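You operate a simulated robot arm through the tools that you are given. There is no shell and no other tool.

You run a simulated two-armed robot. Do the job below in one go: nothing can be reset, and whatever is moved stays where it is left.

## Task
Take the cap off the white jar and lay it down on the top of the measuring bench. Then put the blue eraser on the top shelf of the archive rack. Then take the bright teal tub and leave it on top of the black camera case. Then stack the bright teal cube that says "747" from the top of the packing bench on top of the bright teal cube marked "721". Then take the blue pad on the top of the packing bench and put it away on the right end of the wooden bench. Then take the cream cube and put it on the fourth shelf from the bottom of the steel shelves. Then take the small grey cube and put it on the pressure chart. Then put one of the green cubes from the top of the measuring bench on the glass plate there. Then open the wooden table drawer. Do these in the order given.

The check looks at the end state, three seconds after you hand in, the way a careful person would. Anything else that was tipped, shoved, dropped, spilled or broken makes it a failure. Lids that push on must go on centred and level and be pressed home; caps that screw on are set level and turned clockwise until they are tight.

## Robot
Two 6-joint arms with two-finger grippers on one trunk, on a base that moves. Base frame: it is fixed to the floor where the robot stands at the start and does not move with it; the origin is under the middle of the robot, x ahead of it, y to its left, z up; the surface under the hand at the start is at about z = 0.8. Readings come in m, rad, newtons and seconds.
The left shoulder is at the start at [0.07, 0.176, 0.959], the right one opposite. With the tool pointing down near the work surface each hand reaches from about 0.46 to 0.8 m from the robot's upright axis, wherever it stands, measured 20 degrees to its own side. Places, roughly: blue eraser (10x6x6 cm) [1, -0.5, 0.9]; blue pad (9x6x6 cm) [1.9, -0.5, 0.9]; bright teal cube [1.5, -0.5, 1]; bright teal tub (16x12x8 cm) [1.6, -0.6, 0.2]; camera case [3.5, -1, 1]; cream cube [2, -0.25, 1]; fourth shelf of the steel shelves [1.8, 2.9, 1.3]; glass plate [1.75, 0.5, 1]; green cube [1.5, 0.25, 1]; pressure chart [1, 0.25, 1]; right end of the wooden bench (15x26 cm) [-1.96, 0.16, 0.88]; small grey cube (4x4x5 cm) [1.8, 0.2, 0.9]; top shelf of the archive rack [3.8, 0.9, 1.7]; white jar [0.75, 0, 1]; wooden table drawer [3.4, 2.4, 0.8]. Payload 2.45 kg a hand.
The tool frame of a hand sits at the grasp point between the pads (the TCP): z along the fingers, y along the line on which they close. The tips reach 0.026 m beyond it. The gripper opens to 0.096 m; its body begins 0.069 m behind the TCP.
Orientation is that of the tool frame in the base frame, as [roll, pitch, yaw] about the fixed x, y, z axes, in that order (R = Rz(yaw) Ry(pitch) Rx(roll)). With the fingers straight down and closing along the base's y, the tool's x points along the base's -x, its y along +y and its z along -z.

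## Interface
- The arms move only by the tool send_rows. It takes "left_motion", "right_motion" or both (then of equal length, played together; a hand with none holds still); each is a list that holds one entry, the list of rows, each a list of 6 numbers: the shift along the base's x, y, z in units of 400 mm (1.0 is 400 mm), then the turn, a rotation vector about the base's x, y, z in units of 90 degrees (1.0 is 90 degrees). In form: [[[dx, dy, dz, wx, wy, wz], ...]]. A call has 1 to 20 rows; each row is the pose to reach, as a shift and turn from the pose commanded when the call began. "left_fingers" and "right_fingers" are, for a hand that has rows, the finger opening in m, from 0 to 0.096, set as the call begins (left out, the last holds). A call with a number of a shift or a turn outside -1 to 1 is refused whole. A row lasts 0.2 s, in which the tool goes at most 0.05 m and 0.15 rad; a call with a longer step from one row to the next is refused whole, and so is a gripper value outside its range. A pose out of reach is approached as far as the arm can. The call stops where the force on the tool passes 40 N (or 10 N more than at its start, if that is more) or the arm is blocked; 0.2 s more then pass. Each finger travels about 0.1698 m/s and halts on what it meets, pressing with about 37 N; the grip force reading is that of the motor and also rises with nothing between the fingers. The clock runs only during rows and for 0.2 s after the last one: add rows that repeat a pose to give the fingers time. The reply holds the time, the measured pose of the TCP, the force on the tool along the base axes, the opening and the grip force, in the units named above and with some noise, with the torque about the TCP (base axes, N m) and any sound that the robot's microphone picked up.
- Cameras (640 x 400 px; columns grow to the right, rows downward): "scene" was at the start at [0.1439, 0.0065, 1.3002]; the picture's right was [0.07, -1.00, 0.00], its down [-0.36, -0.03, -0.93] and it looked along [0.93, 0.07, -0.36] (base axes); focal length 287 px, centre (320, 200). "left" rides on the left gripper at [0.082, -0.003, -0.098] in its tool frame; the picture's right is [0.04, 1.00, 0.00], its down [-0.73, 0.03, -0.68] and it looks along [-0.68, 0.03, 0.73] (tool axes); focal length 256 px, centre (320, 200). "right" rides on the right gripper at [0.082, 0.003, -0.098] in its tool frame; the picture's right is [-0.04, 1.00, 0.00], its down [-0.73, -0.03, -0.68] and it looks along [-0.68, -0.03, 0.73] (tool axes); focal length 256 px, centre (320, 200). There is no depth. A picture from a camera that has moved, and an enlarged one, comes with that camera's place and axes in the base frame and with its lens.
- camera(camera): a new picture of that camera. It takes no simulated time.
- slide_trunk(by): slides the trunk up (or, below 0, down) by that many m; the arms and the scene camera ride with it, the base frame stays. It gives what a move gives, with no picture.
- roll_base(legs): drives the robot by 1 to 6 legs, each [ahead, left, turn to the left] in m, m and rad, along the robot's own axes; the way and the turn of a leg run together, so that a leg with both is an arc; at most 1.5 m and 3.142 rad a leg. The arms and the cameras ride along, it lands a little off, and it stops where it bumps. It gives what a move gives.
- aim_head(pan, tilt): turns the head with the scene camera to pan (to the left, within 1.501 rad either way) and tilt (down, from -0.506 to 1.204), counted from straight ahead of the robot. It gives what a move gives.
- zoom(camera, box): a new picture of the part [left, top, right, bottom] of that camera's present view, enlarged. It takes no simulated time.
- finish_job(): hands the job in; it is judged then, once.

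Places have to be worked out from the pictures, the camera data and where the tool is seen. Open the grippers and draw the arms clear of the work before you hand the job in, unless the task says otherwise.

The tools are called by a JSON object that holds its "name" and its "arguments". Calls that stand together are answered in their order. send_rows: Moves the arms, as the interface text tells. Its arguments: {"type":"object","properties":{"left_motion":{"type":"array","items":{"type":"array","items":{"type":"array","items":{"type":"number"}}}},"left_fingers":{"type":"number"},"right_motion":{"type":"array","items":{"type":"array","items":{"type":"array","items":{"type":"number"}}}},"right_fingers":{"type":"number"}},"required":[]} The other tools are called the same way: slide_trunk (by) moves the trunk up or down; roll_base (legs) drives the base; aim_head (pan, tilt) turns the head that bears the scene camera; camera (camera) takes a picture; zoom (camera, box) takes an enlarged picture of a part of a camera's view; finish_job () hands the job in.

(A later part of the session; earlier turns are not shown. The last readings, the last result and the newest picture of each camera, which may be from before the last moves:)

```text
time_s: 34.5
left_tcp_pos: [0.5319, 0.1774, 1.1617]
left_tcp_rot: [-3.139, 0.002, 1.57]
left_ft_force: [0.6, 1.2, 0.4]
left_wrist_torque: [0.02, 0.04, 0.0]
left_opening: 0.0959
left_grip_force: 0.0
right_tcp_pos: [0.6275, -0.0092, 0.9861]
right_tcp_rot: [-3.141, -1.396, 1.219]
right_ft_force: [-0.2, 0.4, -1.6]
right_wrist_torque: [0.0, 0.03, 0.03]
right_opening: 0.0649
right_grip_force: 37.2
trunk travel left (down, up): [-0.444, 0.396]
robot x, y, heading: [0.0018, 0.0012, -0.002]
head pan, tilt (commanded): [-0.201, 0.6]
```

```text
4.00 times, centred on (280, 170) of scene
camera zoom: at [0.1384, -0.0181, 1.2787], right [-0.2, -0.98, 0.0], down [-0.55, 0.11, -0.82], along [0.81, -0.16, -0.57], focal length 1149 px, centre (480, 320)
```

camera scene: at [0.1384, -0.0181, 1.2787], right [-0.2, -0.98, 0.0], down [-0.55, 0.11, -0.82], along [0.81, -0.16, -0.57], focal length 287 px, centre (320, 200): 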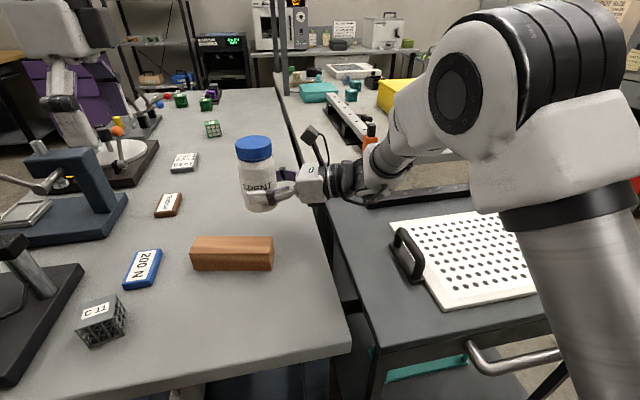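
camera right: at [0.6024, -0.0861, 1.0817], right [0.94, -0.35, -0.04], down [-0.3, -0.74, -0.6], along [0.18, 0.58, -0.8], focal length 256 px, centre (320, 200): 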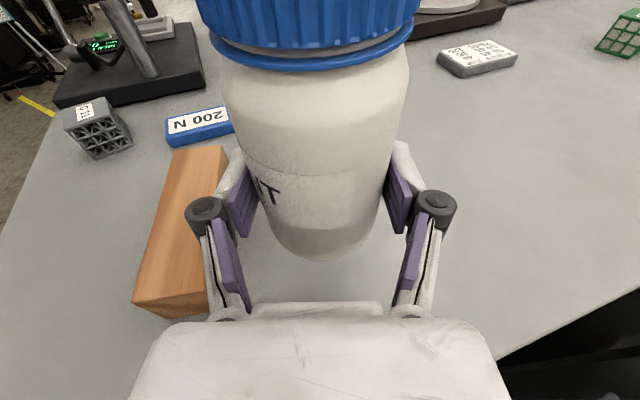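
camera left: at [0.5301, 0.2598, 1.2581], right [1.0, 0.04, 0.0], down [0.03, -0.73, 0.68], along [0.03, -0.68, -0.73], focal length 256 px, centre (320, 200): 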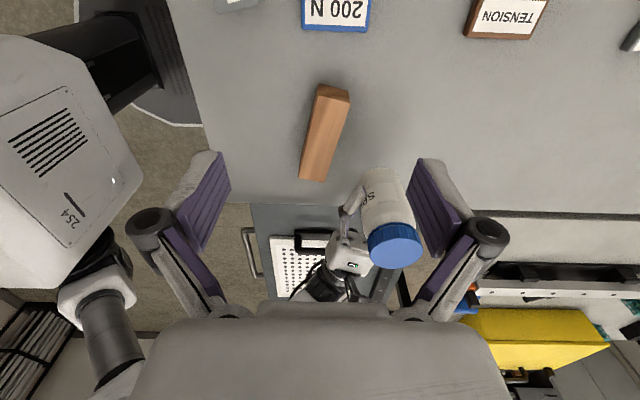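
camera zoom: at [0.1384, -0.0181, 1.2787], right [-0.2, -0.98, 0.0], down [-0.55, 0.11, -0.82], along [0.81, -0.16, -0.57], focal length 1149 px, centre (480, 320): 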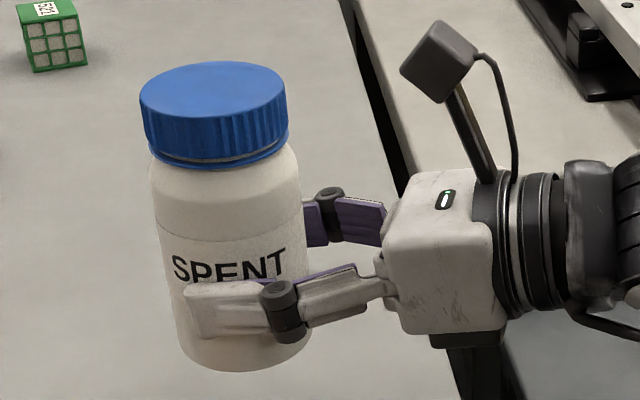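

Cap centre is now at (0.631, 0.003), top at z≈1.075. I bring the left hand over it at z≈1.125, turned to about -140° so it has room for a counter-clockwise twist.

{"name": "send_rows", "arguments": {"left_motion": [[[0, 0, -0.045, 0, 0, 0], [0, 0, -0.09, 0, 0, 0], [0.025, -0.0437, -0.09, 0, 0, -0.056], [0.05, -0.0873, -0.09, 0, 0, -0.111], [0.075, -0.131, -0.09, 0, 0, -0.167], [0.1, -0.1746, -0.09, 0, 0, -0.222], [0.1245, -0.218, -0.09, 0, 0, -0.278], [0.149, -0.262, -0.09, 0, 0, -0.333], [0.174, -0.3056, -0.09, 0, 0, -0.389], [0.199, -0.349, -0.09, 0, 0, -0.444], [0.224, -0.393, -0.09, 0, 0, -0.5], [0.249, -0.4365, -0.09, 0, 0, -0.556]]]}}

{"name": "camera", "arguments": {"camera": "left"}}

{"name": "camera", "arguments": {"camera": "scene"}}

```text
time_s: 37.1
left_tcp_pos: [0.6079, 0.0239, 1.1073]
left_tcp_rot: [-3.141, 0.014, 0.703]
left_ft_force: [-0.9, 0.5, -0.6]
left_wrist_torque: [-0.01, 0.0, -0.03]
left_opening: 0.0961
left_grip_force: 0.1
left hand out of reach, approached as far as the arm can: row 11, 12
right_tcp_pos: [0.6273, -0.0098, 0.9857]
right_tcp_rot: [3.136, -1.395, 1.224]
right_ft_force: [-0.6, -0.4, -0.5]
right_wrist_torque: [0.01, -0.03, 0.0]
right_opening: 0.0651
right_grip_force: 36.9
trunk travel left (down, up): [-0.444, 0.396]
robot x, y, heading: [0.0007, -0.0006, 0.002]
head pan, tilt (commanded): [-0.201, 0.6]
```

```text
taken
camera left: at [0.6687, 0.0795, 1.2048], right [0.68, -0.74, 0.0], down [-0.53, -0.49, 0.69], along [-0.51, -0.47, -0.72], focal length 256 px, centre (320, 200)
```

left: 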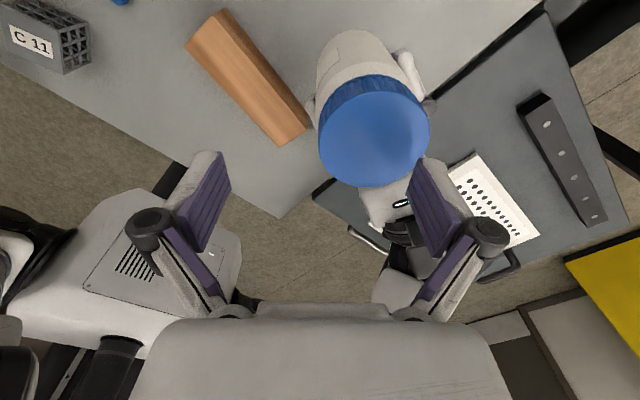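

```text
taken
camera scene: at [0.1366, -0.0182, 1.2789], right [-0.2, -0.98, 0.0], down [-0.55, 0.11, -0.83], along [0.81, -0.16, -0.56], focal length 287 px, centre (320, 200)
```

scene: 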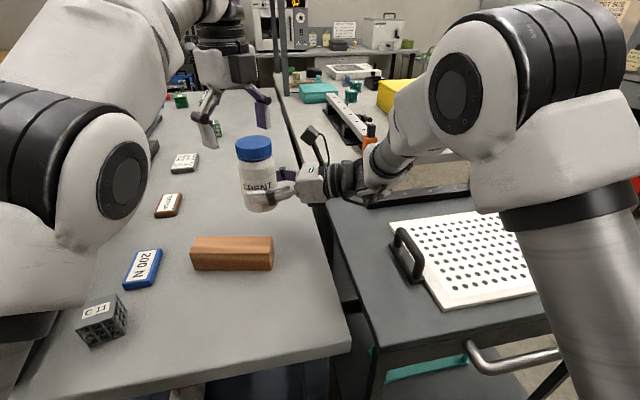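

Still short of reach: the height limits it. Raising the trunk gives the hands more reach, so I slide the trunk up 0.2 m (jar stays in the right hand), then lower the jar back onto its spot.

{"name": "slide_trunk", "arguments": {"by": 0.2}}

{"name": "camera", "arguments": {"camera": "right"}}

```text
time_s: 39.3
left_tcp_pos: [0.609, 0.0246, 1.3119]
left_tcp_rot: [3.136, 0.008, 0.705]
left_ft_force: [0.0, 1.1, -0.5]
left_wrist_torque: [0.01, 0.01, 0.01]
left_opening: 0.0961
left_grip_force: 0.1
right_tcp_pos: [0.6289, -0.0065, 1.185]
right_tcp_rot: [-3.139, -1.395, 1.22]
right_ft_force: [-0.1, -0.3, -1.6]
right_wrist_torque: [-0.01, -0.01, 0.01]
right_opening: 0.0651
right_grip_force: 36.8
trunk travel left (down, up): [-0.644, 0.196]
robot x, y, heading: [-0.0016, -0.002, 0.004]
head pan, tilt (commanded): [-0.201, 0.6]
```

```text
taken
camera right: at [0.6025, -0.0862, 1.2818], right [0.94, -0.35, -0.04], down [-0.3, -0.74, -0.6], along [0.18, 0.58, -0.8], focal length 256 px, centre (320, 200)
```

right: 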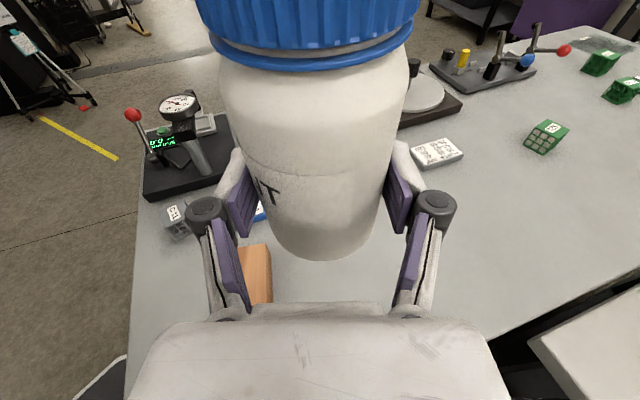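

Now I lower the jar with the right hand back to its original place on the bench.

{"name": "send_rows", "arguments": {"right_motion": [[[0.035, 0, -0.07, 0, 0, 0], [0.07, 0, -0.14, 0, 0, 0], [0.105, 0, -0.21, 0, 0, 0], [0.14, 0, -0.28, 0, 0, 0], [0.175, 0, -0.35, 0, 0, 0], [0.2125, 0, -0.42, 0, 0, 0], [0.2125, 0, -0.48, 0, 0, 0], [0.2125, 0, -0.54, 0, 0, 0], [0.2125, 0, -0.58, 0, 0, 0], [0.2125, 0, -0.61, 0, 0, 0], [0.2125, 0, -0.63, 0, 0, 0], [0.2125, 0, -0.64, 0, 0, 0], [0.2125, 0, -0.645, 0, 0, 0], [0.2125, 0, -0.65, 0, 0, 0]]]}}

{"name": "aim_head", "arguments": {"pan": 0.0, "tilt": 0.75}}

{"name": "camera", "arguments": {"camera": "scene"}}

{"name": "camera", "arguments": {"camera": "left"}}

```text
time_s: 42.3
left_tcp_pos: [0.6068, 0.0241, 1.3115]
left_tcp_rot: [3.136, 0.009, 0.705]
left_ft_force: [-0.5, -0.7, 0.1]
left_wrist_torque: [-0.03, -0.01, 0.04]
left_opening: 0.096
left_grip_force: 0.0
right_tcp_pos: [0.7129, -0.0081, 0.9262]
right_tcp_rot: [3.141, -1.396, 1.221]
right_ft_force: [-0.1, 0.3, -1.2]
right_wrist_torque: [0.01, -0.01, 0.01]
right_opening: 0.0649
right_grip_force: 37.2
trunk travel left (down, up): [-0.644, 0.196]
robot x, y, heading: [-0.0015, 0.0015, 0.004]
head pan, tilt (commanded): [-0.201, 0.6]
```

```text
time_s: 43.0
left_tcp_pos: [0.6077, 0.0227, 1.3109]
left_tcp_rot: [3.137, 0.008, 0.705]
left_ft_force: [-1.1, 0.3, 0.5]
left_wrist_torque: [0.0, -0.03, 0.03]
left_opening: 0.0961
left_grip_force: 0.0
right_tcp_pos: [0.7124, -0.009, 0.9254]
right_tcp_rot: [-3.14, -1.395, 1.22]
right_ft_force: [0.7, 1.1, -1.7]
right_wrist_torque: [0.01, 0.0, 0.03]
right_opening: 0.065
right_grip_force: 36.9
trunk travel left (down, up): [-0.644, 0.196]
robot x, y, heading: [0.0013, 0.0022, -0.003]
head pan, tilt (commanded): [0.0, 0.75]
```

```text
taken
camera scene: at [0.1344, -0.0005, 1.4659], right [0.0, -1.0, 0.0], down [-0.68, 0.0, -0.73], along [0.73, 0.0, -0.68], focal length 287 px, centre (320, 200)
```

scene: 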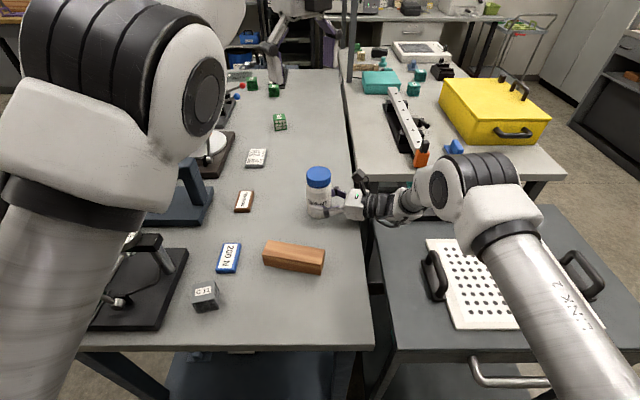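

```text
taken
camera left: at [0.6682, 0.0809, 1.4092], right [0.68, -0.73, 0.01], down [-0.54, -0.49, 0.69], along [-0.5, -0.47, -0.73], focal length 256 px, centre (320, 200)
```

left: 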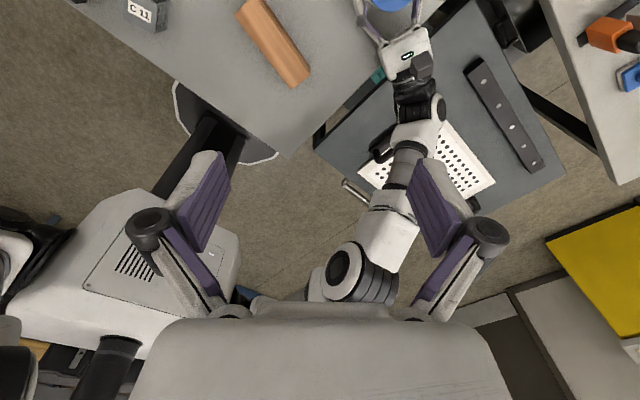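

The jar is back on the bench. I zoom to fix the cap centre before bringing the left hand down.

{"name": "zoom", "arguments": {"camera": "scene", "box": [280, 150, 360, 230]}}

{"name": "zoom", "arguments": {"camera": "right", "box": [160, 0, 480, 200]}}

```text
5.00 times, centred on (320, 190) of scene
camera zoom: at [0.1344, -0.0005, 1.4659], right [0.0, -1.0, 0.0], down [-0.68, 0.0, -0.73], along [0.73, 0.0, -0.68], focal length 1436 px, centre (320, 250)
```

zoom: 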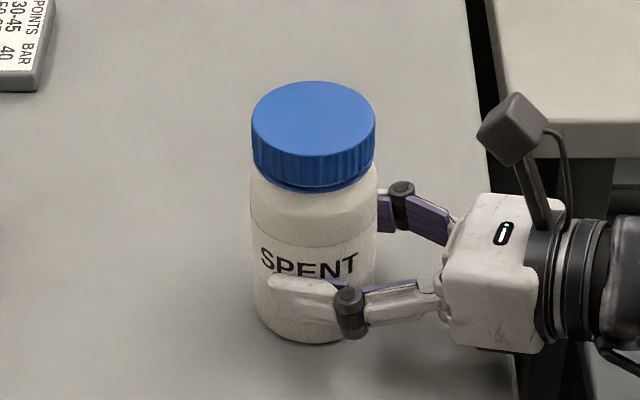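

```text
2.00 times, centred on (320, 100) of right
camera zoom: at [0.6873, -0.0863, 1.022], right [0.94, -0.35, -0.04], down [-0.3, -0.74, -0.6], along [0.18, 0.58, -0.8], focal length 512 px, centre (320, 400)
```

zoom: 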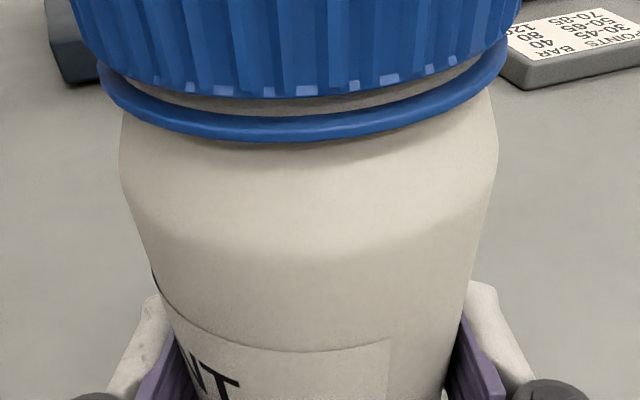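

Cap centre (0.7166, 0.0028), cap side from z≈0.997 to 1.0155, with a separate band below. I bring the left hand over it to z≈1.06.

{"name": "send_rows", "arguments": {"left_motion": [[[0.034, -0.007, -0.078, 0, 0, 0], [0.068, -0.013, -0.157, 0, 0, 0], [0.102, -0.02, -0.235, 0, 0, 0], [0.137, -0.027, -0.314, 0, 0, 0], [0.171, -0.033, -0.392, 0, 0, 0], [0.205, -0.04, -0.47, 0, 0, 0], [0.239, -0.046, -0.549, 0, 0, 0], [0.273, -0.053, -0.6275, 0, 0, 0], [0.273, -0.053, -0.6275, 0, 0, 0]]]}}

{"name": "camera", "arguments": {"camera": "left"}}

{"name": "zoom", "arguments": {"camera": "scene", "box": [240, 110, 400, 210]}}

```text
time_s: 45.0
left_tcp_pos: [0.7049, 0.0003, 1.0565]
left_tcp_rot: [-3.141, 0.001, 0.698]
left_ft_force: [0.5, -0.3, 0.1]
left_wrist_torque: [-0.02, -0.02, -0.01]
left_opening: 0.096
left_grip_force: 0.1
left hand out of reach, approached as far as the arm can: row 8, 9
right_tcp_pos: [0.7127, -0.0081, 0.925]
right_tcp_rot: [-3.142, -1.395, 1.222]
right_ft_force: [-0.1, -0.4, -1.5]
right_wrist_torque: [-0.04, 0.04, 0.03]
right_opening: 0.0651
right_grip_force: 37.2
trunk travel left (down, up): [-0.644, 0.196]
robot x, y, heading: [-0.0014, 0.0007, -0.001]
head pan, tilt (commanded): [0.0, 0.75]
```

```text
taken
camera left: at [0.7663, 0.0563, 1.1543], right [0.67, -0.74, 0.0], down [-0.54, -0.49, 0.68], along [-0.5, -0.46, -0.73], focal length 256 px, centre (320, 200)
```

left: 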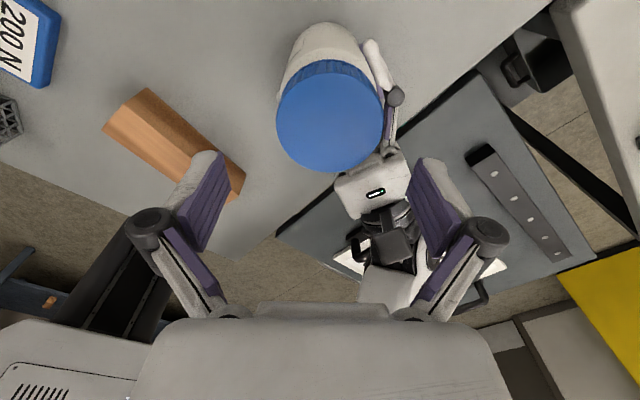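

```text
4.00 times, centred on (320, 160) of scene
camera zoom: at [0.134, -0.0006, 1.4659], right [0.0, -1.0, 0.0], down [-0.68, 0.0, -0.73], along [0.73, 0.0, -0.68], focal length 1149 px, centre (320, 360)
```

zoom: 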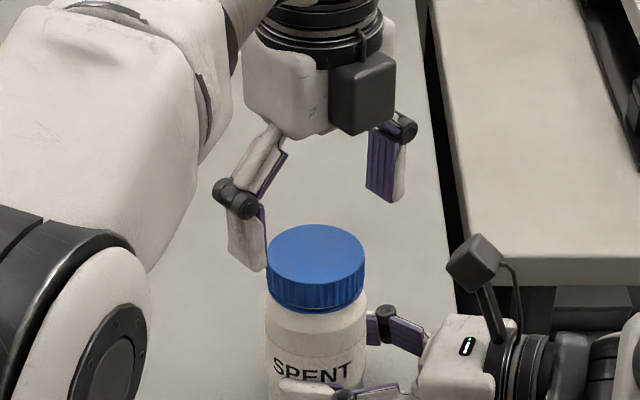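

Still about 1 cm short. I raise and pull the left hand back slightly, then lift the jar a few mm with the right hand, bring it 4 cm closer and set it down there.

{"name": "send_rows", "arguments": {"left_motion": [[[-0.023, 0.002, 0.02, 0, 0, 0], [-0.046, 0.004, 0.04, 0, 0, 0], [-0.071, 0.007, 0.06, 0, 0, 0], [-0.071, 0.007, 0.06, 0, 0, 0], [-0.071, 0.007, 0.06, 0, 0, 0], [-0.071, 0.007, 0.06, 0, 0, 0], [-0.071, 0.007, 0.06, 0, 0, 0], [-0.071, 0.007, 0.06, 0, 0, 0], [-0.071, 0.007, 0.06, 0, 0, 0], [-0.071, 0.007, 0.06, 0, 0, 0], [-0.071, 0.007, 0.06, 0, 0, 0]]], "right_motion": [[[0, 0, 0, 0, 0, 0], [0, 0, 0, 0, 0, 0], [0, 0, 0.01, 0, 0, 0], [0, 0, 0.02, 0, 0, 0], [-0.025, 0, 0.02, 0, 0, 0], [-0.05, 0, 0.02, 0, 0, 0], [-0.075, 0, 0.02, 0, 0, 0], [-0.1, 0, 0.02, 0, 0, 0], [-0.1, 0, 0.01, 0, 0, 0], [-0.1, 0, 0.0, 0, 0, 0], [-0.1, 0, 0, 0, 0, 0]]]}}

{"name": "zoom", "arguments": {"camera": "scene", "box": [240, 110, 400, 210]}}

{"name": "camera", "arguments": {"camera": "left"}}

```text
time_s: 47.4
left_tcp_pos: [0.6958, -0.0052, 1.0835]
left_tcp_rot: [-3.14, 0.005, 0.683]
left_ft_force: [-0.1, 1.2, 0.3]
left_wrist_torque: [-0.01, 0.0, 0.02]
left_opening: 0.0962
left_grip_force: 0.1
left hand out of reach, approached as far as the arm can: row 1, 2, 3
right_tcp_pos: [0.6731, -0.0085, 0.9245]
right_tcp_rot: [3.141, -1.394, 1.22]
right_ft_force: [-0.6, -0.1, -0.7]
right_wrist_torque: [0.04, 0.05, 0.03]
right_opening: 0.0651
right_grip_force: 36.9
trunk travel left (down, up): [-0.644, 0.196]
robot x, y, heading: [-0.0016, 0.004, 0.0]
head pan, tilt (commanded): [0.0, 0.75]
```

```text
4.00 times, centred on (320, 160) of scene
camera zoom: at [0.1342, -0.0004, 1.4659], right [0.0, -1.0, 0.0], down [-0.68, 0.0, -0.73], along [0.73, 0.0, -0.68], focal length 1149 px, centre (320, 360)
```

zoom: 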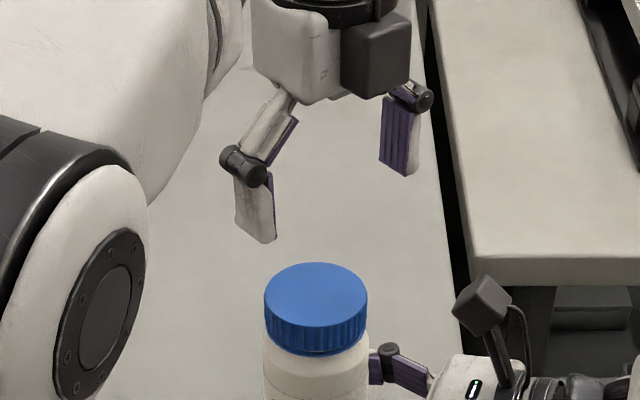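

```text
taken
camera left: at [0.7584, 0.0489, 1.1809], right [0.66, -0.75, 0.0], down [-0.55, -0.48, 0.68], along [-0.51, -0.45, -0.73], focal length 256 px, centre (320, 200)
```

left: 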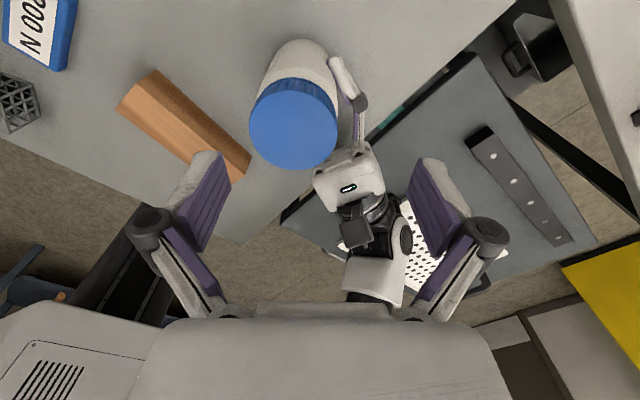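

The jar now stands at about (0.676, 0.0025). I place the left hand right above it at z≈1.06.

{"name": "send_rows", "arguments": {"left_motion": [[[-0.025, 0.01, -0.02, 0, 0, 0], [-0.05, 0.019, -0.04, 0, 0, 0], [-0.05, 0.019, -0.06, 0, 0, 0], [-0.05, 0.019, -0.06, 0, 0, 0]]]}}

{"name": "camera", "arguments": {"camera": "left"}}

```text
time_s: 48.4
left_tcp_pos: [0.6617, 0.0245, 1.0562]
left_tcp_rot: [3.137, 0.019, 0.716]
left_ft_force: [-0.1, 0.7, -0.4]
left_wrist_torque: [0.0, 0.03, 0.01]
left_opening: 0.096
left_grip_force: 0.0
right_tcp_pos: [0.6728, -0.0084, 0.9256]
right_tcp_rot: [-3.141, -1.394, 1.221]
right_ft_force: [-0.9, -0.6, 1.8]
right_wrist_torque: [0.06, 0.09, 0.03]
right_opening: 0.0652
right_grip_force: 37.5
trunk travel left (down, up): [-0.644, 0.196]
robot x, y, heading: [0.0003, -0.0023, -0.004]
head pan, tilt (commanded): [0.0, 0.75]
```

```text
taken
camera left: at [0.7232, 0.0816, 1.1528], right [0.69, -0.73, 0.0], down [-0.53, -0.49, 0.69], along [-0.5, -0.48, -0.72], focal length 256 px, centre (320, 200)
```

left: 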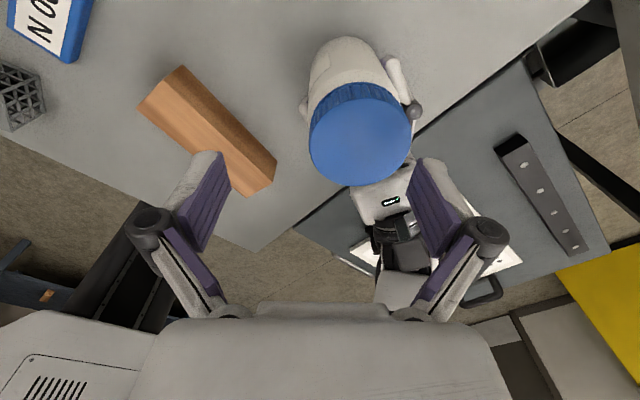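

The reading deviates from what I commanded (perhaps the arm lags near full stretch); I hold still a moment and re-read.

{"name": "send_rows", "arguments": {"left_motion": [[[0, 0, 0, 0, 0, 0], [0, 0, 0, 0, 0, 0], [0, 0, 0, 0, 0, 0]]]}}

```text
time_s: 49.2
left_tcp_pos: [0.6625, 0.0237, 1.0585]
left_tcp_rot: [3.135, 0.018, 0.718]
left_ft_force: [0.2, 0.1, -0.7]
left_wrist_torque: [0.03, -0.02, 0.03]
left_opening: 0.0957
left_grip_force: 0.0
right_tcp_pos: [0.6728, -0.0091, 0.925]
right_tcp_rot: [-3.142, -1.394, 1.221]
right_ft_force: [-0.5, 0.7, -1.4]
right_wrist_torque: [0.08, 0.01, 0.0]
right_opening: 0.0651
right_grip_force: 37.0
trunk travel left (down, up): [-0.644, 0.196]
robot x, y, heading: [0.0011, 0.0018, 0.002]
head pan, tilt (commanded): [0.0, 0.75]
```

I turn the left hand back by 40° and shift it over the cap, to see whether a wrist limit was causing the deviation.

{"name": "send_rows", "arguments": {"left_motion": [[[0.004, -0.006, 0, 0, 0, 0.06], [0.01, -0.015, 0, 0, 0, 0.13], [0.016, -0.025, 0, 0, 0, 0.2], [0.022, -0.035, 0, 0, 0, 0.27], [0.028, -0.044, 0, 0, 0, 0.33], [0.034, -0.053, 0, 0, 0, 0.39], [0.034, -0.053, 0, 0, 0, 0.444], [0.034, -0.053, 0, 0, 0, 0.444]]]}}

{"name": "camera", "arguments": {"camera": "left"}}

```text
time_s: 51.0
left_tcp_pos: [0.6767, -0.0038, 1.0584]
left_tcp_rot: [-3.138, 0.003, 1.396]
left_ft_force: [-0.6, 0.1, 0.2]
left_wrist_torque: [0.03, -0.01, -0.02]
left_opening: 0.0961
left_grip_force: 0.0
left hand out of reach, approached as far as the arm can: row 2, 3, 4, 5, 6, 7, 8
right_tcp_pos: [0.6734, -0.0087, 0.9247]
right_tcp_rot: [-3.14, -1.393, 1.221]
right_ft_force: [0.6, 0.4, -1.5]
right_wrist_torque: [0.03, 0.03, -0.01]
right_opening: 0.0651
right_grip_force: 37.0
trunk travel left (down, up): [-0.644, 0.196]
robot x, y, heading: [0.001, 0.0008, 0.003]
head pan, tilt (commanded): [0.0, 0.75]
```

```text
taken
camera left: at [0.6885, 0.0781, 1.1551], right [0.99, -0.13, 0.0], down [-0.1, -0.73, 0.68], along [-0.09, -0.68, -0.73], focal length 256 px, centre (320, 200)
```

left: 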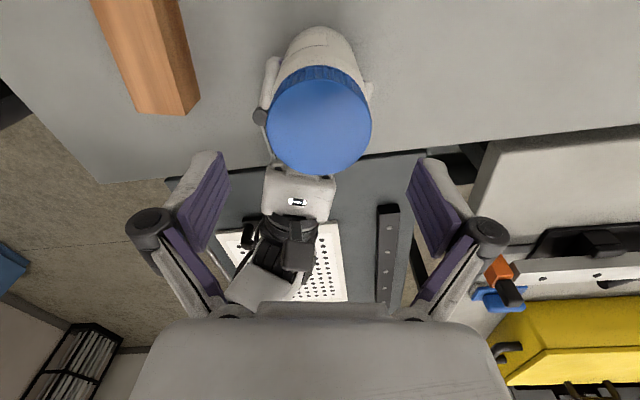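

The left hand has trouble reaching the middle this far out. I back it off up-left, then carry the jar (lifted 6 cm) closer and a bit to the left, to about (0.60, 0.03).

{"name": "send_rows", "arguments": {"left_motion": [[[-0.02, 0.03, 0.05, 0, 0, 0], [-0.04, 0.06, 0.1, 0, 0, 0], [-0.06, 0.1, 0.15, 0, 0, 0], [-0.08, 0.14, 0.2, 0, 0, 0], [-0.11, 0.18, 0.25, 0, 0, 0], [-0.14, 0.23, 0.3, 0, 0, 0], [-0.15, 0.28, 0.3, 0, 0, 0], [-0.15, 0.32, 0.3, 0, 0, 0], [-0.15, 0.35, 0.3, 0, 0, 0]]]}}

{"name": "send_rows", "arguments": {"right_motion": [[[0, 0, 0.05, 0, 0, 0], [0, 0, 0.1, 0, 0, 0], [0, 0, 0.15, 0, 0, 0], [-0.03, 0.01, 0.15, 0, 0, 0], [-0.06, 0.02, 0.15, 0, 0, 0], [-0.09, 0.03, 0.15, 0, 0, 0], [-0.12, 0.04, 0.15, 0, 0, 0], [-0.15, 0.05, 0.15, 0, 0, 0], [-0.18, 0.06, 0.15, 0, 0, 0], [-0.19, 0.07, 0.15, 0, 0, 0], [-0.19, 0.07, 0.15, 0, 0, 0]]]}}

{"name": "camera", "arguments": {"camera": "scene"}}

{"name": "zoom", "arguments": {"camera": "scene", "box": [240, 150, 400, 250]}}

```text
time_s: 53.0
left_tcp_pos: [0.6174, 0.1373, 1.1796]
left_tcp_rot: [-3.141, 0.003, 1.395]
left_ft_force: [-0.4, 0.9, -0.2]
left_wrist_torque: [0.0, -0.01, -0.02]
left_opening: 0.0958
left_grip_force: 0.0
right_tcp_pos: [0.6722, -0.0077, 0.9249]
right_tcp_rot: [-3.141, -1.392, 1.22]
right_ft_force: [0.1, 0.6, -0.6]
right_wrist_torque: [0.04, 0.01, -0.01]
right_opening: 0.0647
right_grip_force: 36.8
trunk travel left (down, up): [-0.644, 0.196]
robot x, y, heading: [-0.0009, 0.002, -0.0]
head pan, tilt (commanded): [0.0, 0.75]
```

```text
time_s: 55.4
left_tcp_pos: [0.6173, 0.1371, 1.1787]
left_tcp_rot: [-3.141, 0.003, 1.393]
left_ft_force: [-1.2, 0.1, 0.7]
left_wrist_torque: [0.0, -0.01, 0.0]
left_opening: 0.0961
left_grip_force: 0.1
right_tcp_pos: [0.5973, 0.0195, 0.9848]
right_tcp_rot: [-3.142, -1.395, 1.221]
right_ft_force: [0.9, -0.9, -1.4]
right_wrist_torque: [-0.01, -0.01, 0.0]
right_opening: 0.0653
right_grip_force: 36.8
trunk travel left (down, up): [-0.644, 0.196]
robot x, y, heading: [-0.0039, 0.0007, 0.005]
head pan, tilt (commanded): [0.0, 0.75]
```

```text
taken
camera scene: at [0.1344, -0.0006, 1.4658], right [0.0, -1.0, 0.0], down [-0.68, 0.0, -0.73], along [0.73, 0.0, -0.68], focal length 287 px, centre (320, 200)
```

scene: 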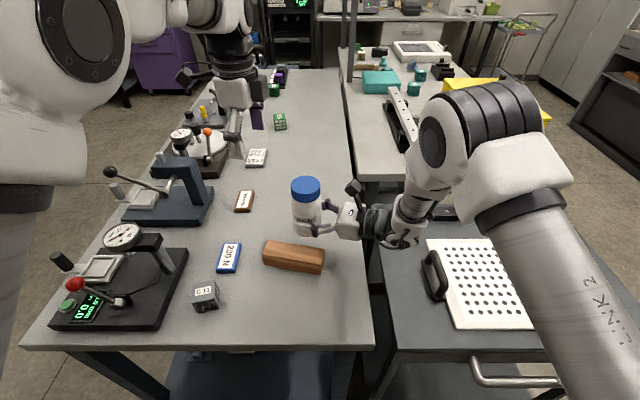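

```text
4.00 times, centred on (320, 200) of scene
camera zoom: at [0.1344, -0.0006, 1.4658], right [0.0, -1.0, 0.0], down [-0.68, 0.0, -0.73], along [0.73, 0.0, -0.68], focal length 1149 px, centre (320, 200)
```

zoom: 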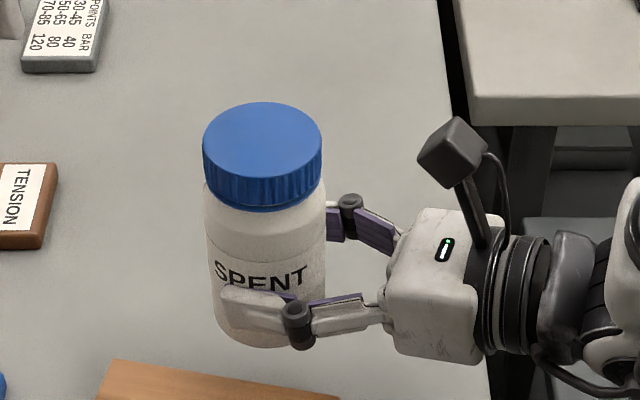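

The jar's cap is now at (0.600, 0.030, 1.0755). I bring the left hand over it at z≈1.12.

{"name": "send_rows", "arguments": {"left_motion": [[[-0.007, -0.045, -0.025, 0, 0, 0], [-0.014, -0.09, -0.05, 0, 0, 0], [-0.021, -0.134, -0.075, 0, 0, 0], [-0.028, -0.179, -0.1, 0, 0, 0], [-0.036, -0.224, -0.125, 0, 0, 0], [-0.043, -0.268, -0.147, 0, 0, 0], [-0.043, -0.268, -0.147, 0, 0, 0]]]}}

{"name": "camera", "arguments": {"camera": "left"}}

```text
time_s: 57.2
left_tcp_pos: [0.6215, 0.0716, 1.1383]
left_tcp_rot: [3.131, 0.074, 1.454]
left_ft_force: [0.7, -0.4, 0.0]
left_wrist_torque: [-0.04, 0.01, 0.04]
left_opening: 0.0959
left_grip_force: 0.1
left hand out of reach, approached as far as the arm can: row 6, 7
right_tcp_pos: [0.5977, 0.0203, 0.9843]
right_tcp_rot: [3.142, -1.394, 1.22]
right_ft_force: [-0.4, 0.2, -1.8]
right_wrist_torque: [0.0, 0.0, -0.05]
right_opening: 0.0648
right_grip_force: 37.0
trunk travel left (down, up): [-0.644, 0.196]
robot x, y, heading: [-0.0006, 0.0039, 0.003]
head pan, tilt (commanded): [0.0, 0.75]
stopped in row 7 (left hand): the arm was blocked; the commanded pose is now the measured one
```

```text
taken
camera left: at [0.6276, 0.1615, 1.2288], right [1.0, -0.08, 0.01], down [-0.06, -0.68, 0.73], along [-0.05, -0.73, -0.68], focal length 256 px, centre (320, 200)
```

left: 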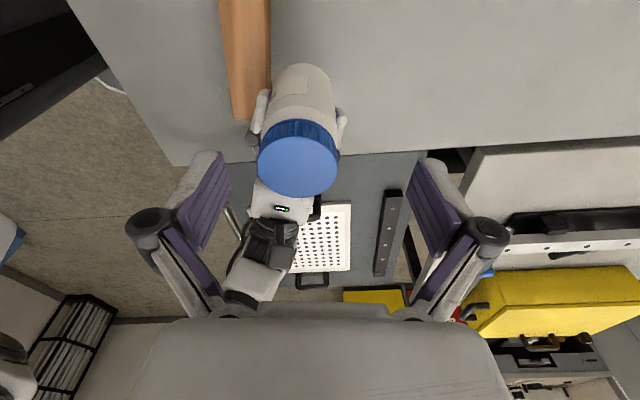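

The left arm reports being blocked with a tilted hand; I look at the scene to see what it meets.

{"name": "camera", "arguments": {"camera": "scene"}}

{"name": "aim_head", "arguments": {"pan": 0.5, "tilt": 0.3}}

{"name": "camera", "arguments": {"camera": "scene"}}

```text
taken
camera scene: at [0.1344, 0.0001, 1.4658], right [0.0, -1.0, 0.0], down [-0.68, 0.0, -0.73], along [0.73, 0.0, -0.68], focal length 287 px, centre (320, 200)
```

scene: 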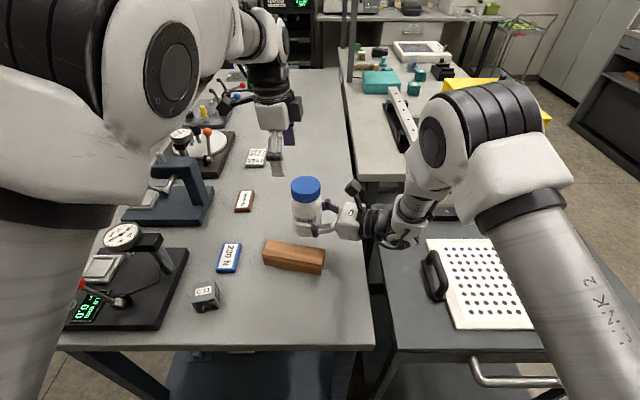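

```text
time_s: 58.1
left_tcp_pos: [0.6216, 0.0716, 1.1376]
left_tcp_rot: [3.13, 0.076, 1.452]
left_ft_force: [-0.4, 0.1, -0.9]
left_wrist_torque: [0.01, 0.03, -0.01]
left_opening: 0.0963
left_grip_force: 0.0
right_tcp_pos: [0.5966, 0.0203, 0.9843]
right_tcp_rot: [-3.14, -1.396, 1.221]
right_ft_force: [0.5, 0.1, -1.4]
right_wrist_torque: [-0.05, 0.04, -0.01]
right_opening: 0.065
right_grip_force: 36.5
trunk travel left (down, up): [-0.644, 0.196]
robot x, y, heading: [0.0002, 0.0005, -0.002]
head pan, tilt (commanded): [0.499, 0.3]
```

```text
taken
camera scene: at [0.1334, 0.0441, 1.5061], right [0.48, -0.88, 0.0], down [-0.26, -0.14, -0.95], along [0.84, 0.46, -0.3], focal length 287 px, centre (320, 200)
```

scene: 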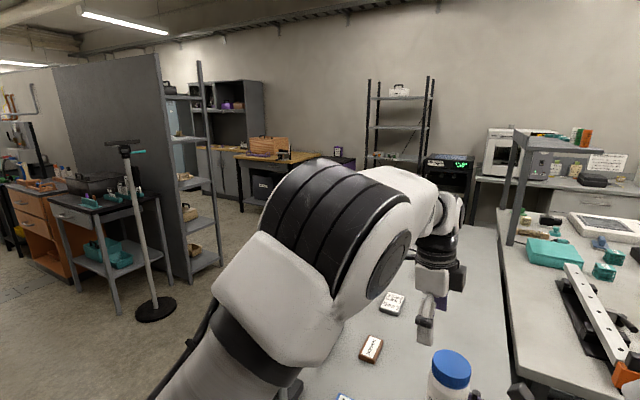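

Judging by the failures, the left arm cannot swing further inward than about 15° from its shoulder. I'll raise the left hand and carry the jar further left, to about (0.62, 0.09).

{"name": "send_rows", "arguments": {"left_motion": [[[0, 0.03, 0.05, 0, 0, 0], [0, 0.07, 0.1, 0, 0, 0], [0, 0.12, 0.15, 0, 0, 0], [0, 0.18, 0.15, 0, 0, 0], [0, 0.24, 0.15, 0, 0, 0], [0, 0.24, 0.15, 0, 0, 0], [0, 0.24, 0.15, 0, 0, 0], [0, 0.24, 0.15, 0, 0, 0], [0, 0.24, 0.15, 0, 0, 0], [0, 0.24, 0.15, 0, 0, 0]]], "right_motion": [[[0, 0, 0, 0, 0, 0], [0, 0, 0, 0, 0, 0], [0, 0, 0, 0, 0, 0], [0.01, 0.03, 0, 0, 0, 0], [0.02, 0.06, 0, 0, 0, 0], [0.03, 0.09, 0, 0, 0, 0], [0.04, 0.12, 0, 0, 0, 0], [0.05, 0.14, 0, 0, 0, 0], [0.05, 0.15, 0, 0, 0, 0], [0.05, 0.15, 0, 0, 0, 0]]]}}

{"name": "aim_head", "arguments": {"pan": 0.0, "tilt": 0.75}}

{"name": "zoom", "arguments": {"camera": "scene", "box": [160, 120, 400, 270]}}

{"name": "camera", "arguments": {"camera": "left"}}

```text
time_s: 60.3
left_tcp_pos: [0.6201, 0.1658, 1.1962]
left_tcp_rot: [3.129, 0.069, 1.447]
left_ft_force: [0.3, 0.6, -0.5]
left_wrist_torque: [0.05, 0.02, -0.01]
left_opening: 0.0959
left_grip_force: 0.1
right_tcp_pos: [0.6176, 0.0796, 0.9829]
right_tcp_rot: [-3.14, -1.395, 1.219]
right_ft_force: [0.2, -0.3, -1.9]
right_wrist_torque: [0.0, 0.01, 0.04]
right_opening: 0.0651
right_grip_force: 36.9
trunk travel left (down, up): [-0.644, 0.196]
robot x, y, heading: [0.0012, -0.0004, 0.002]
head pan, tilt (commanded): [0.499, 0.3]
```

```text
time_s: 61.2
left_tcp_pos: [0.6199, 0.166, 1.1967]
left_tcp_rot: [3.13, 0.069, 1.449]
left_ft_force: [0.0, 0.6, 0.3]
left_wrist_torque: [0.01, 0.02, 0.01]
left_opening: 0.096
left_grip_force: 0.2
right_tcp_pos: [0.6154, 0.0791, 0.9835]
right_tcp_rot: [3.141, -1.395, 1.22]
right_ft_force: [0.5, -0.4, -1.6]
right_wrist_torque: [-0.03, 0.04, -0.01]
right_opening: 0.0651
right_grip_force: 36.4
trunk travel left (down, up): [-0.644, 0.196]
robot x, y, heading: [-0.0007, 0.0002, 0.0]
head pan, tilt (commanded): [0.0, 0.75]
```

```text
2.67 times, centred on (280, 195) of scene
camera zoom: at [0.1344, -0.0002, 1.4659], right [0.0, -1.0, 0.0], down [-0.68, 0.0, -0.73], along [0.73, 0.0, -0.68], focal length 766 px, centre (427, 213)
```

zoom: 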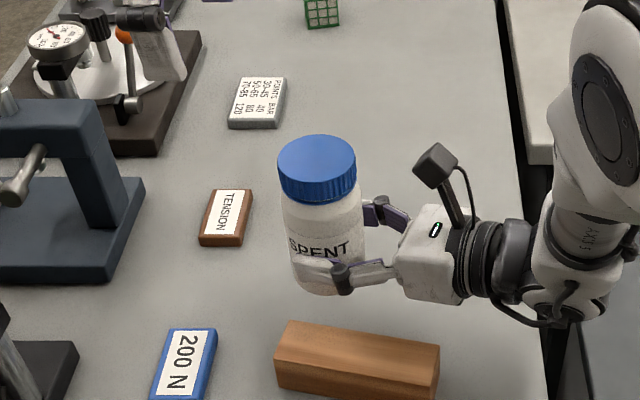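

```text
taken
camera left: at [0.6269, 0.2549, 1.2891], right [1.0, -0.08, 0.01], down [-0.06, -0.68, 0.73], along [-0.05, -0.73, -0.69], focal length 256 px, centre (320, 200)
```

left: 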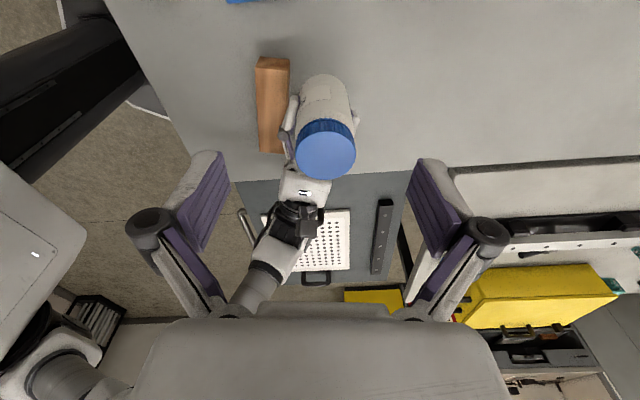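

The cap is now about (0.618, 0.0895, 1.074). I bring the left hand over it, correcting its 4° tilt.

{"name": "send_rows", "arguments": {"left_motion": [[[-0.001, -0.03, -0.01, 0.01, 0, 0], [-0.002, -0.07, -0.03, 0.02, 0.001, 0], [-0.003, -0.11, -0.06, 0.03, 0.001, 0], [-0.004, -0.15, -0.11, 0.04, 0.002, 0], [-0.005, -0.191, -0.15, 0.0446, 0.002, 0], [-0.005, -0.191, -0.192, 0.0446, 0.002, 0], [-0.005, -0.191, -0.192, 0.0446, 0.002, 0]]]}}

{"name": "camera", "arguments": {"camera": "left"}}

```text
time_s: 62.9
left_tcp_pos: [0.6191, 0.091, 1.1214]
left_tcp_rot: [-3.142, 0.005, 1.452]
left_ft_force: [-0.2, -0.3, -0.5]
left_wrist_torque: [0.04, 0.0, 0.03]
left_opening: 0.096
left_grip_force: 0.0
right_tcp_pos: [0.6168, 0.0798, 0.9838]
right_tcp_rot: [-3.14, -1.395, 1.219]
right_ft_force: [-0.2, -0.3, -2.3]
right_wrist_torque: [-0.01, 0.03, 0.05]
right_opening: 0.0648
right_grip_force: 36.4
trunk travel left (down, up): [-0.644, 0.196]
robot x, y, heading: [-0.0027, 0.0022, -0.003]
head pan, tilt (commanded): [0.0, 0.75]
```

```text
taken
camera left: at [0.6252, 0.1726, 1.2182], right [1.0, -0.08, 0.0], down [-0.06, -0.73, 0.68], along [-0.05, -0.68, -0.73], focal length 256 px, centre (320, 200)
```

left: 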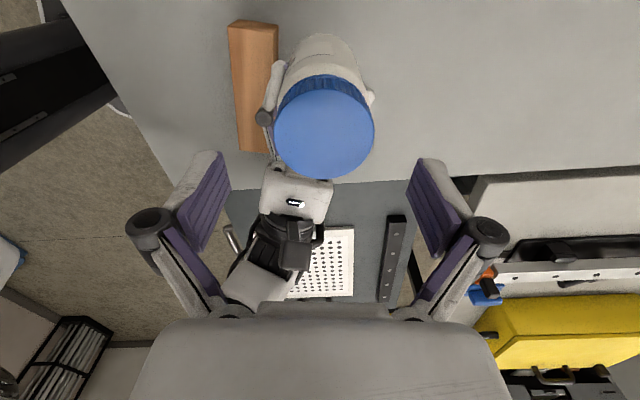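

It reached there cleanly. I zoom the left view to check centring over the cap.

{"name": "zoom", "arguments": {"camera": "left", "box": [240, 60, 400, 200]}}

{"name": "zoom", "arguments": {"camera": "scene", "box": [220, 110, 380, 230]}}

```text
2.86 times, centred on (320, 130) of left
camera zoom: at [0.6252, 0.1726, 1.2182], right [1.0, -0.08, 0.0], down [-0.06, -0.73, 0.68], along [-0.05, -0.68, -0.73], focal length 731 px, centre (320, 400)
```

zoom: 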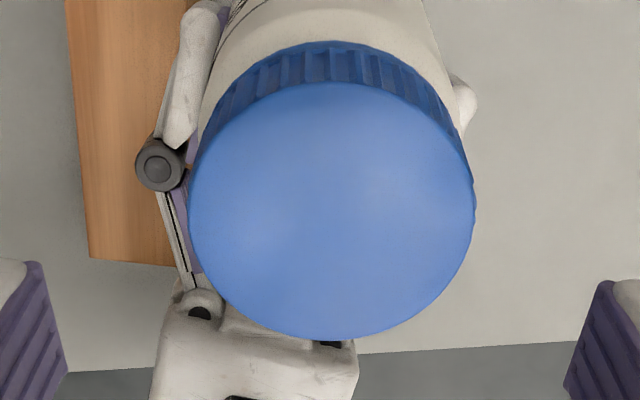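

```text
3.33 times, centred on (300, 170) of scene
camera zoom: at [0.1343, -0.0008, 1.4658], right [0.0, -1.0, 0.0], down [-0.68, 0.0, -0.73], along [0.73, 0.0, -0.68], focal length 958 px, centre (387, 300)
```

zoom: 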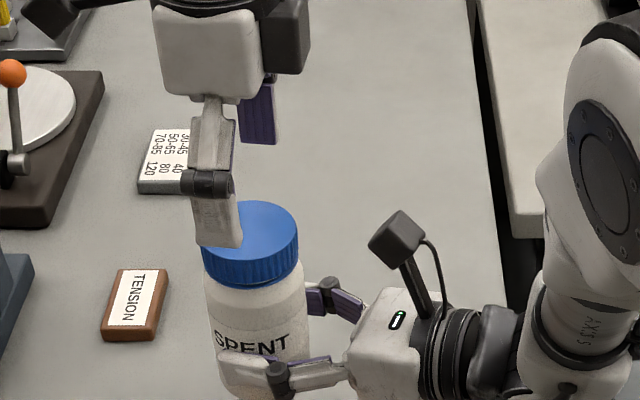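

Left view puts the cap about 3 mm off the TCP in x and y; I correct, turn the hand to about -140° and lower so the tips sit beside the cap but above the band (TCP z≈1.084).

{"name": "send_rows", "arguments": {"left_motion": [[[0.002, 0.001, 0, 0, 0, -0.08], [0.004, 0.002, 0, 0, 0, -0.16], [0.006, 0.004, 0, 0, 0, -0.24], [0.006, 0.004, 0, 0, 0, -0.32], [0.006, 0.004, 0, 0, 0, -0.4], [0.006, 0.004, 0, 0, 0, -0.48], [0.006, 0.004, -0.03, 0, 0, -0.48], [0.006, 0.004, -0.06, 0, 0, -0.48], [0.006, 0.004, -0.08, 0, 0, -0.48], [0.006, 0.004, -0.094, 0, 0, -0.48], [0.006, 0.004, -0.094, 0, 0, -0.48]]]}}

{"name": "camera", "arguments": {"camera": "left"}}

{"name": "zoom", "arguments": {"camera": "scene", "box": [220, 110, 380, 230]}}

```text
time_s: 65.2
left_tcp_pos: [0.6199, 0.0915, 1.0818]
left_tcp_rot: [-3.141, 0.003, 0.693]
left_ft_force: [0.2, -0.3, -0.2]
left_wrist_torque: [-0.01, 0.0, -0.02]
left_opening: 0.096
left_grip_force: 0.0
right_tcp_pos: [0.6177, 0.0802, 0.9838]
right_tcp_rot: [-3.14, -1.395, 1.219]
right_ft_force: [0.6, -0.9, -1.8]
right_wrist_torque: [0.01, 0.04, 0.01]
right_opening: 0.0646
right_grip_force: 37.2
trunk travel left (down, up): [-0.644, 0.196]
robot x, y, heading: [-0.0003, -0.004, -0.001]
head pan, tilt (commanded): [0.0, 0.75]
```

```text
taken
camera left: at [0.6817, 0.1465, 1.1798], right [0.67, -0.74, 0.0], down [-0.54, -0.49, 0.68], along [-0.5, -0.46, -0.73], focal length 256 px, centre (320, 200)
```

left: 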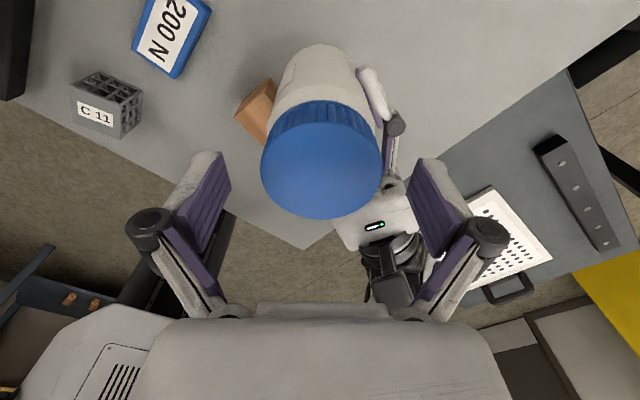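

```text
3.33 times, centred on (300, 170) of scene
camera zoom: at [0.1343, -0.0004, 1.4658], right [0.0, -1.0, 0.0], down [-0.68, 0.0, -0.73], along [0.73, 0.0, -0.68], focal length 958 px, centre (387, 300)
```

zoom: 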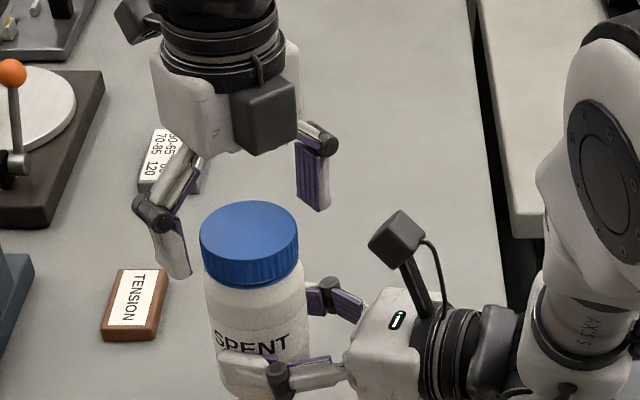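

The fingers straddle the cap at the right height. I zoom the left view to centre along the other direction too, since I will twist about the cap's axis.

{"name": "zoom", "arguments": {"camera": "left", "box": [240, 80, 400, 230]}}

```text
2.67 times, centred on (320, 155) of left
camera zoom: at [0.6817, 0.1465, 1.1798], right [0.67, -0.74, 0.0], down [-0.54, -0.49, 0.68], along [-0.5, -0.46, -0.73], focal length 683 px, centre (320, 320)
```

zoom: 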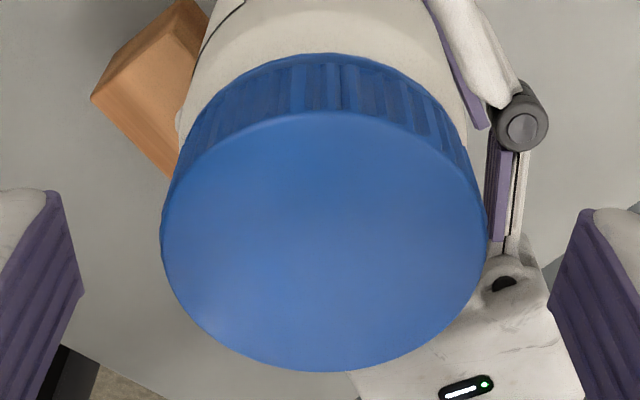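

The cap is centred within about 2 mm. I lower 2 mm more and close the left fingers on the cap.

{"name": "send_rows", "arguments": {"left_motion": [[[0.001, 0, -0.005, 0, 0, 0], [0.001, 0, -0.005, 0, 0, 0], [0.001, 0, -0.005, 0, 0, 0], [0.001, 0, -0.005, 0, 0, 0]]], "left_fingers": 0.04}}

{"name": "camera", "arguments": {"camera": "left"}}

{"name": "zoom", "arguments": {"camera": "scene", "box": [220, 110, 380, 230]}}

```text
time_s: 66.2
left_tcp_pos: [0.6204, 0.0914, 1.0817]
left_tcp_rot: [3.14, 0.0, 0.695]
left_ft_force: [-12.7, -0.8, 32.2]
left_wrist_torque: [0.04, 0.61, -0.08]
left_opening: 0.0615
left_grip_force: 36.8
right_tcp_pos: [0.617, 0.0796, 0.9835]
right_tcp_rot: [-3.128, -1.39, 1.206]
right_ft_force: [11.3, 0.5, -33.9]
right_wrist_torque: [-0.46, 0.68, -0.02]
right_opening: 0.0653
right_grip_force: 37.1
trunk travel left (down, up): [-0.644, 0.196]
robot x, y, heading: [0.0019, -0.0036, -0.003]
head pan, tilt (commanded): [0.0, 0.75]
```

```text
taken
camera left: at [0.6824, 0.1462, 1.1792], right [0.67, -0.74, 0.0], down [-0.54, -0.49, 0.68], along [-0.5, -0.46, -0.73], focal length 256 px, centre (320, 200)
```

left: 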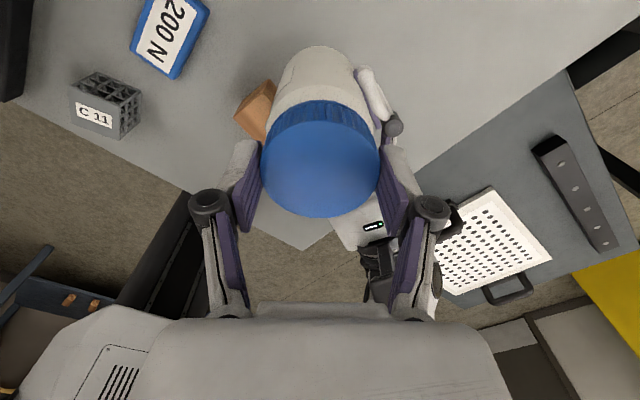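

```text
3.33 times, centred on (300, 170) of scene
camera zoom: at [0.1344, -0.0004, 1.4658], right [0.0, -1.0, 0.0], down [-0.68, 0.0, -0.73], along [0.73, 0.0, -0.68], focal length 958 px, centre (387, 300)
```

zoom: 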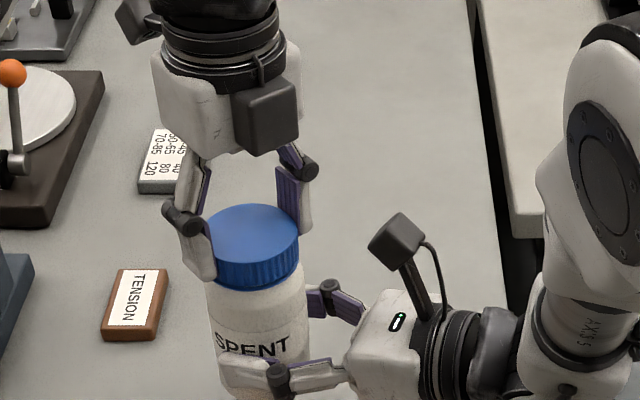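

Closing produced a ~32 N push between the hands (fingertips reach lower as they close). I relieve it by raising the left hand about 2.5 mm.

{"name": "send_rows", "arguments": {"left_motion": [[[0, 0, 0.003, 0, 0, 0], [0, 0, 0.006, 0, 0, 0], [0, 0, 0.006, 0, 0, 0]]]}}

```text
time_s: 67.0
left_tcp_pos: [0.6214, 0.0915, 1.0823]
left_tcp_rot: [3.139, 0.0, 0.694]
left_ft_force: [3.9, 1.4, 19.8]
left_wrist_torque: [0.35, -0.34, -0.05]
left_opening: 0.0614
left_grip_force: 36.7
right_tcp_pos: [0.6168, 0.0806, 0.9836]
right_tcp_rot: [3.139, -1.396, 1.226]
right_ft_force: [-3.5, -2.5, -21.9]
right_wrist_torque: [-0.34, 0.11, 0.09]
right_opening: 0.065
right_grip_force: 37.6
trunk travel left (down, up): [-0.644, 0.196]
robot x, y, heading: [-0.0022, 0.002, 0.004]
head pan, tilt (commanded): [0.0, 0.75]
```

Down to 20 N; I raise another 3 mm.

{"name": "send_rows", "arguments": {"left_motion": [[[0, 0, 0.004, 0, 0, 0], [0, 0, 0.0075, 0, 0, 0], [0, 0, 0.0075, 0, 0, 0]]]}}

```text
time_s: 67.8
left_tcp_pos: [0.621, 0.0901, 1.0859]
left_tcp_rot: [3.14, 0.002, 0.695]
left_ft_force: [18.5, 2.2, -8.5]
left_wrist_torque: [-0.09, -1.43, 0.0]
left_opening: 0.0612
left_grip_force: 37.2
right_tcp_pos: [0.6181, 0.0792, 0.9859]
right_tcp_rot: [3.132, -1.399, 1.231]
right_ft_force: [-19.2, -1.7, 6.9]
right_wrist_torque: [0.33, -0.44, 0.22]
right_opening: 0.065
right_grip_force: 37.6
trunk travel left (down, up): [-0.644, 0.196]
robot x, y, heading: [-0.0018, 0.0019, -0.002]
head pan, tilt (commanded): [0.0, 0.75]
```

Vertical force is nearly gone but a sideways 18 N appeared; I ease the left hand 2 mm in +x and 1 mm down.

{"name": "send_rows", "arguments": {"left_motion": [[[0.003, 0, -0.001, 0, 0, 0], [0.005, 0, -0.002, 0, 0, 0], [0.005, 0, -0.002, 0, 0, 0]]]}}

```text
time_s: 68.7
left_tcp_pos: [0.6213, 0.0906, 1.0845]
left_tcp_rot: [-3.138, 0.004, 0.694]
left_ft_force: [-4.0, -8.1, -9.4]
left_wrist_torque: [-0.53, -0.09, 0.01]
left_opening: 0.0616
left_grip_force: 36.4
right_tcp_pos: [0.617, 0.0801, 0.9857]
right_tcp_rot: [3.138, -1.393, 1.223]
right_ft_force: [3.5, 8.2, 8.4]
right_wrist_torque: [-0.19, 0.5, -0.01]
right_opening: 0.065
right_grip_force: 36.9
trunk travel left (down, up): [-0.644, 0.196]
robot x, y, heading: [-0.0026, 0.0004, -0.003]
head pan, tilt (commanded): [0.0, 0.75]
```

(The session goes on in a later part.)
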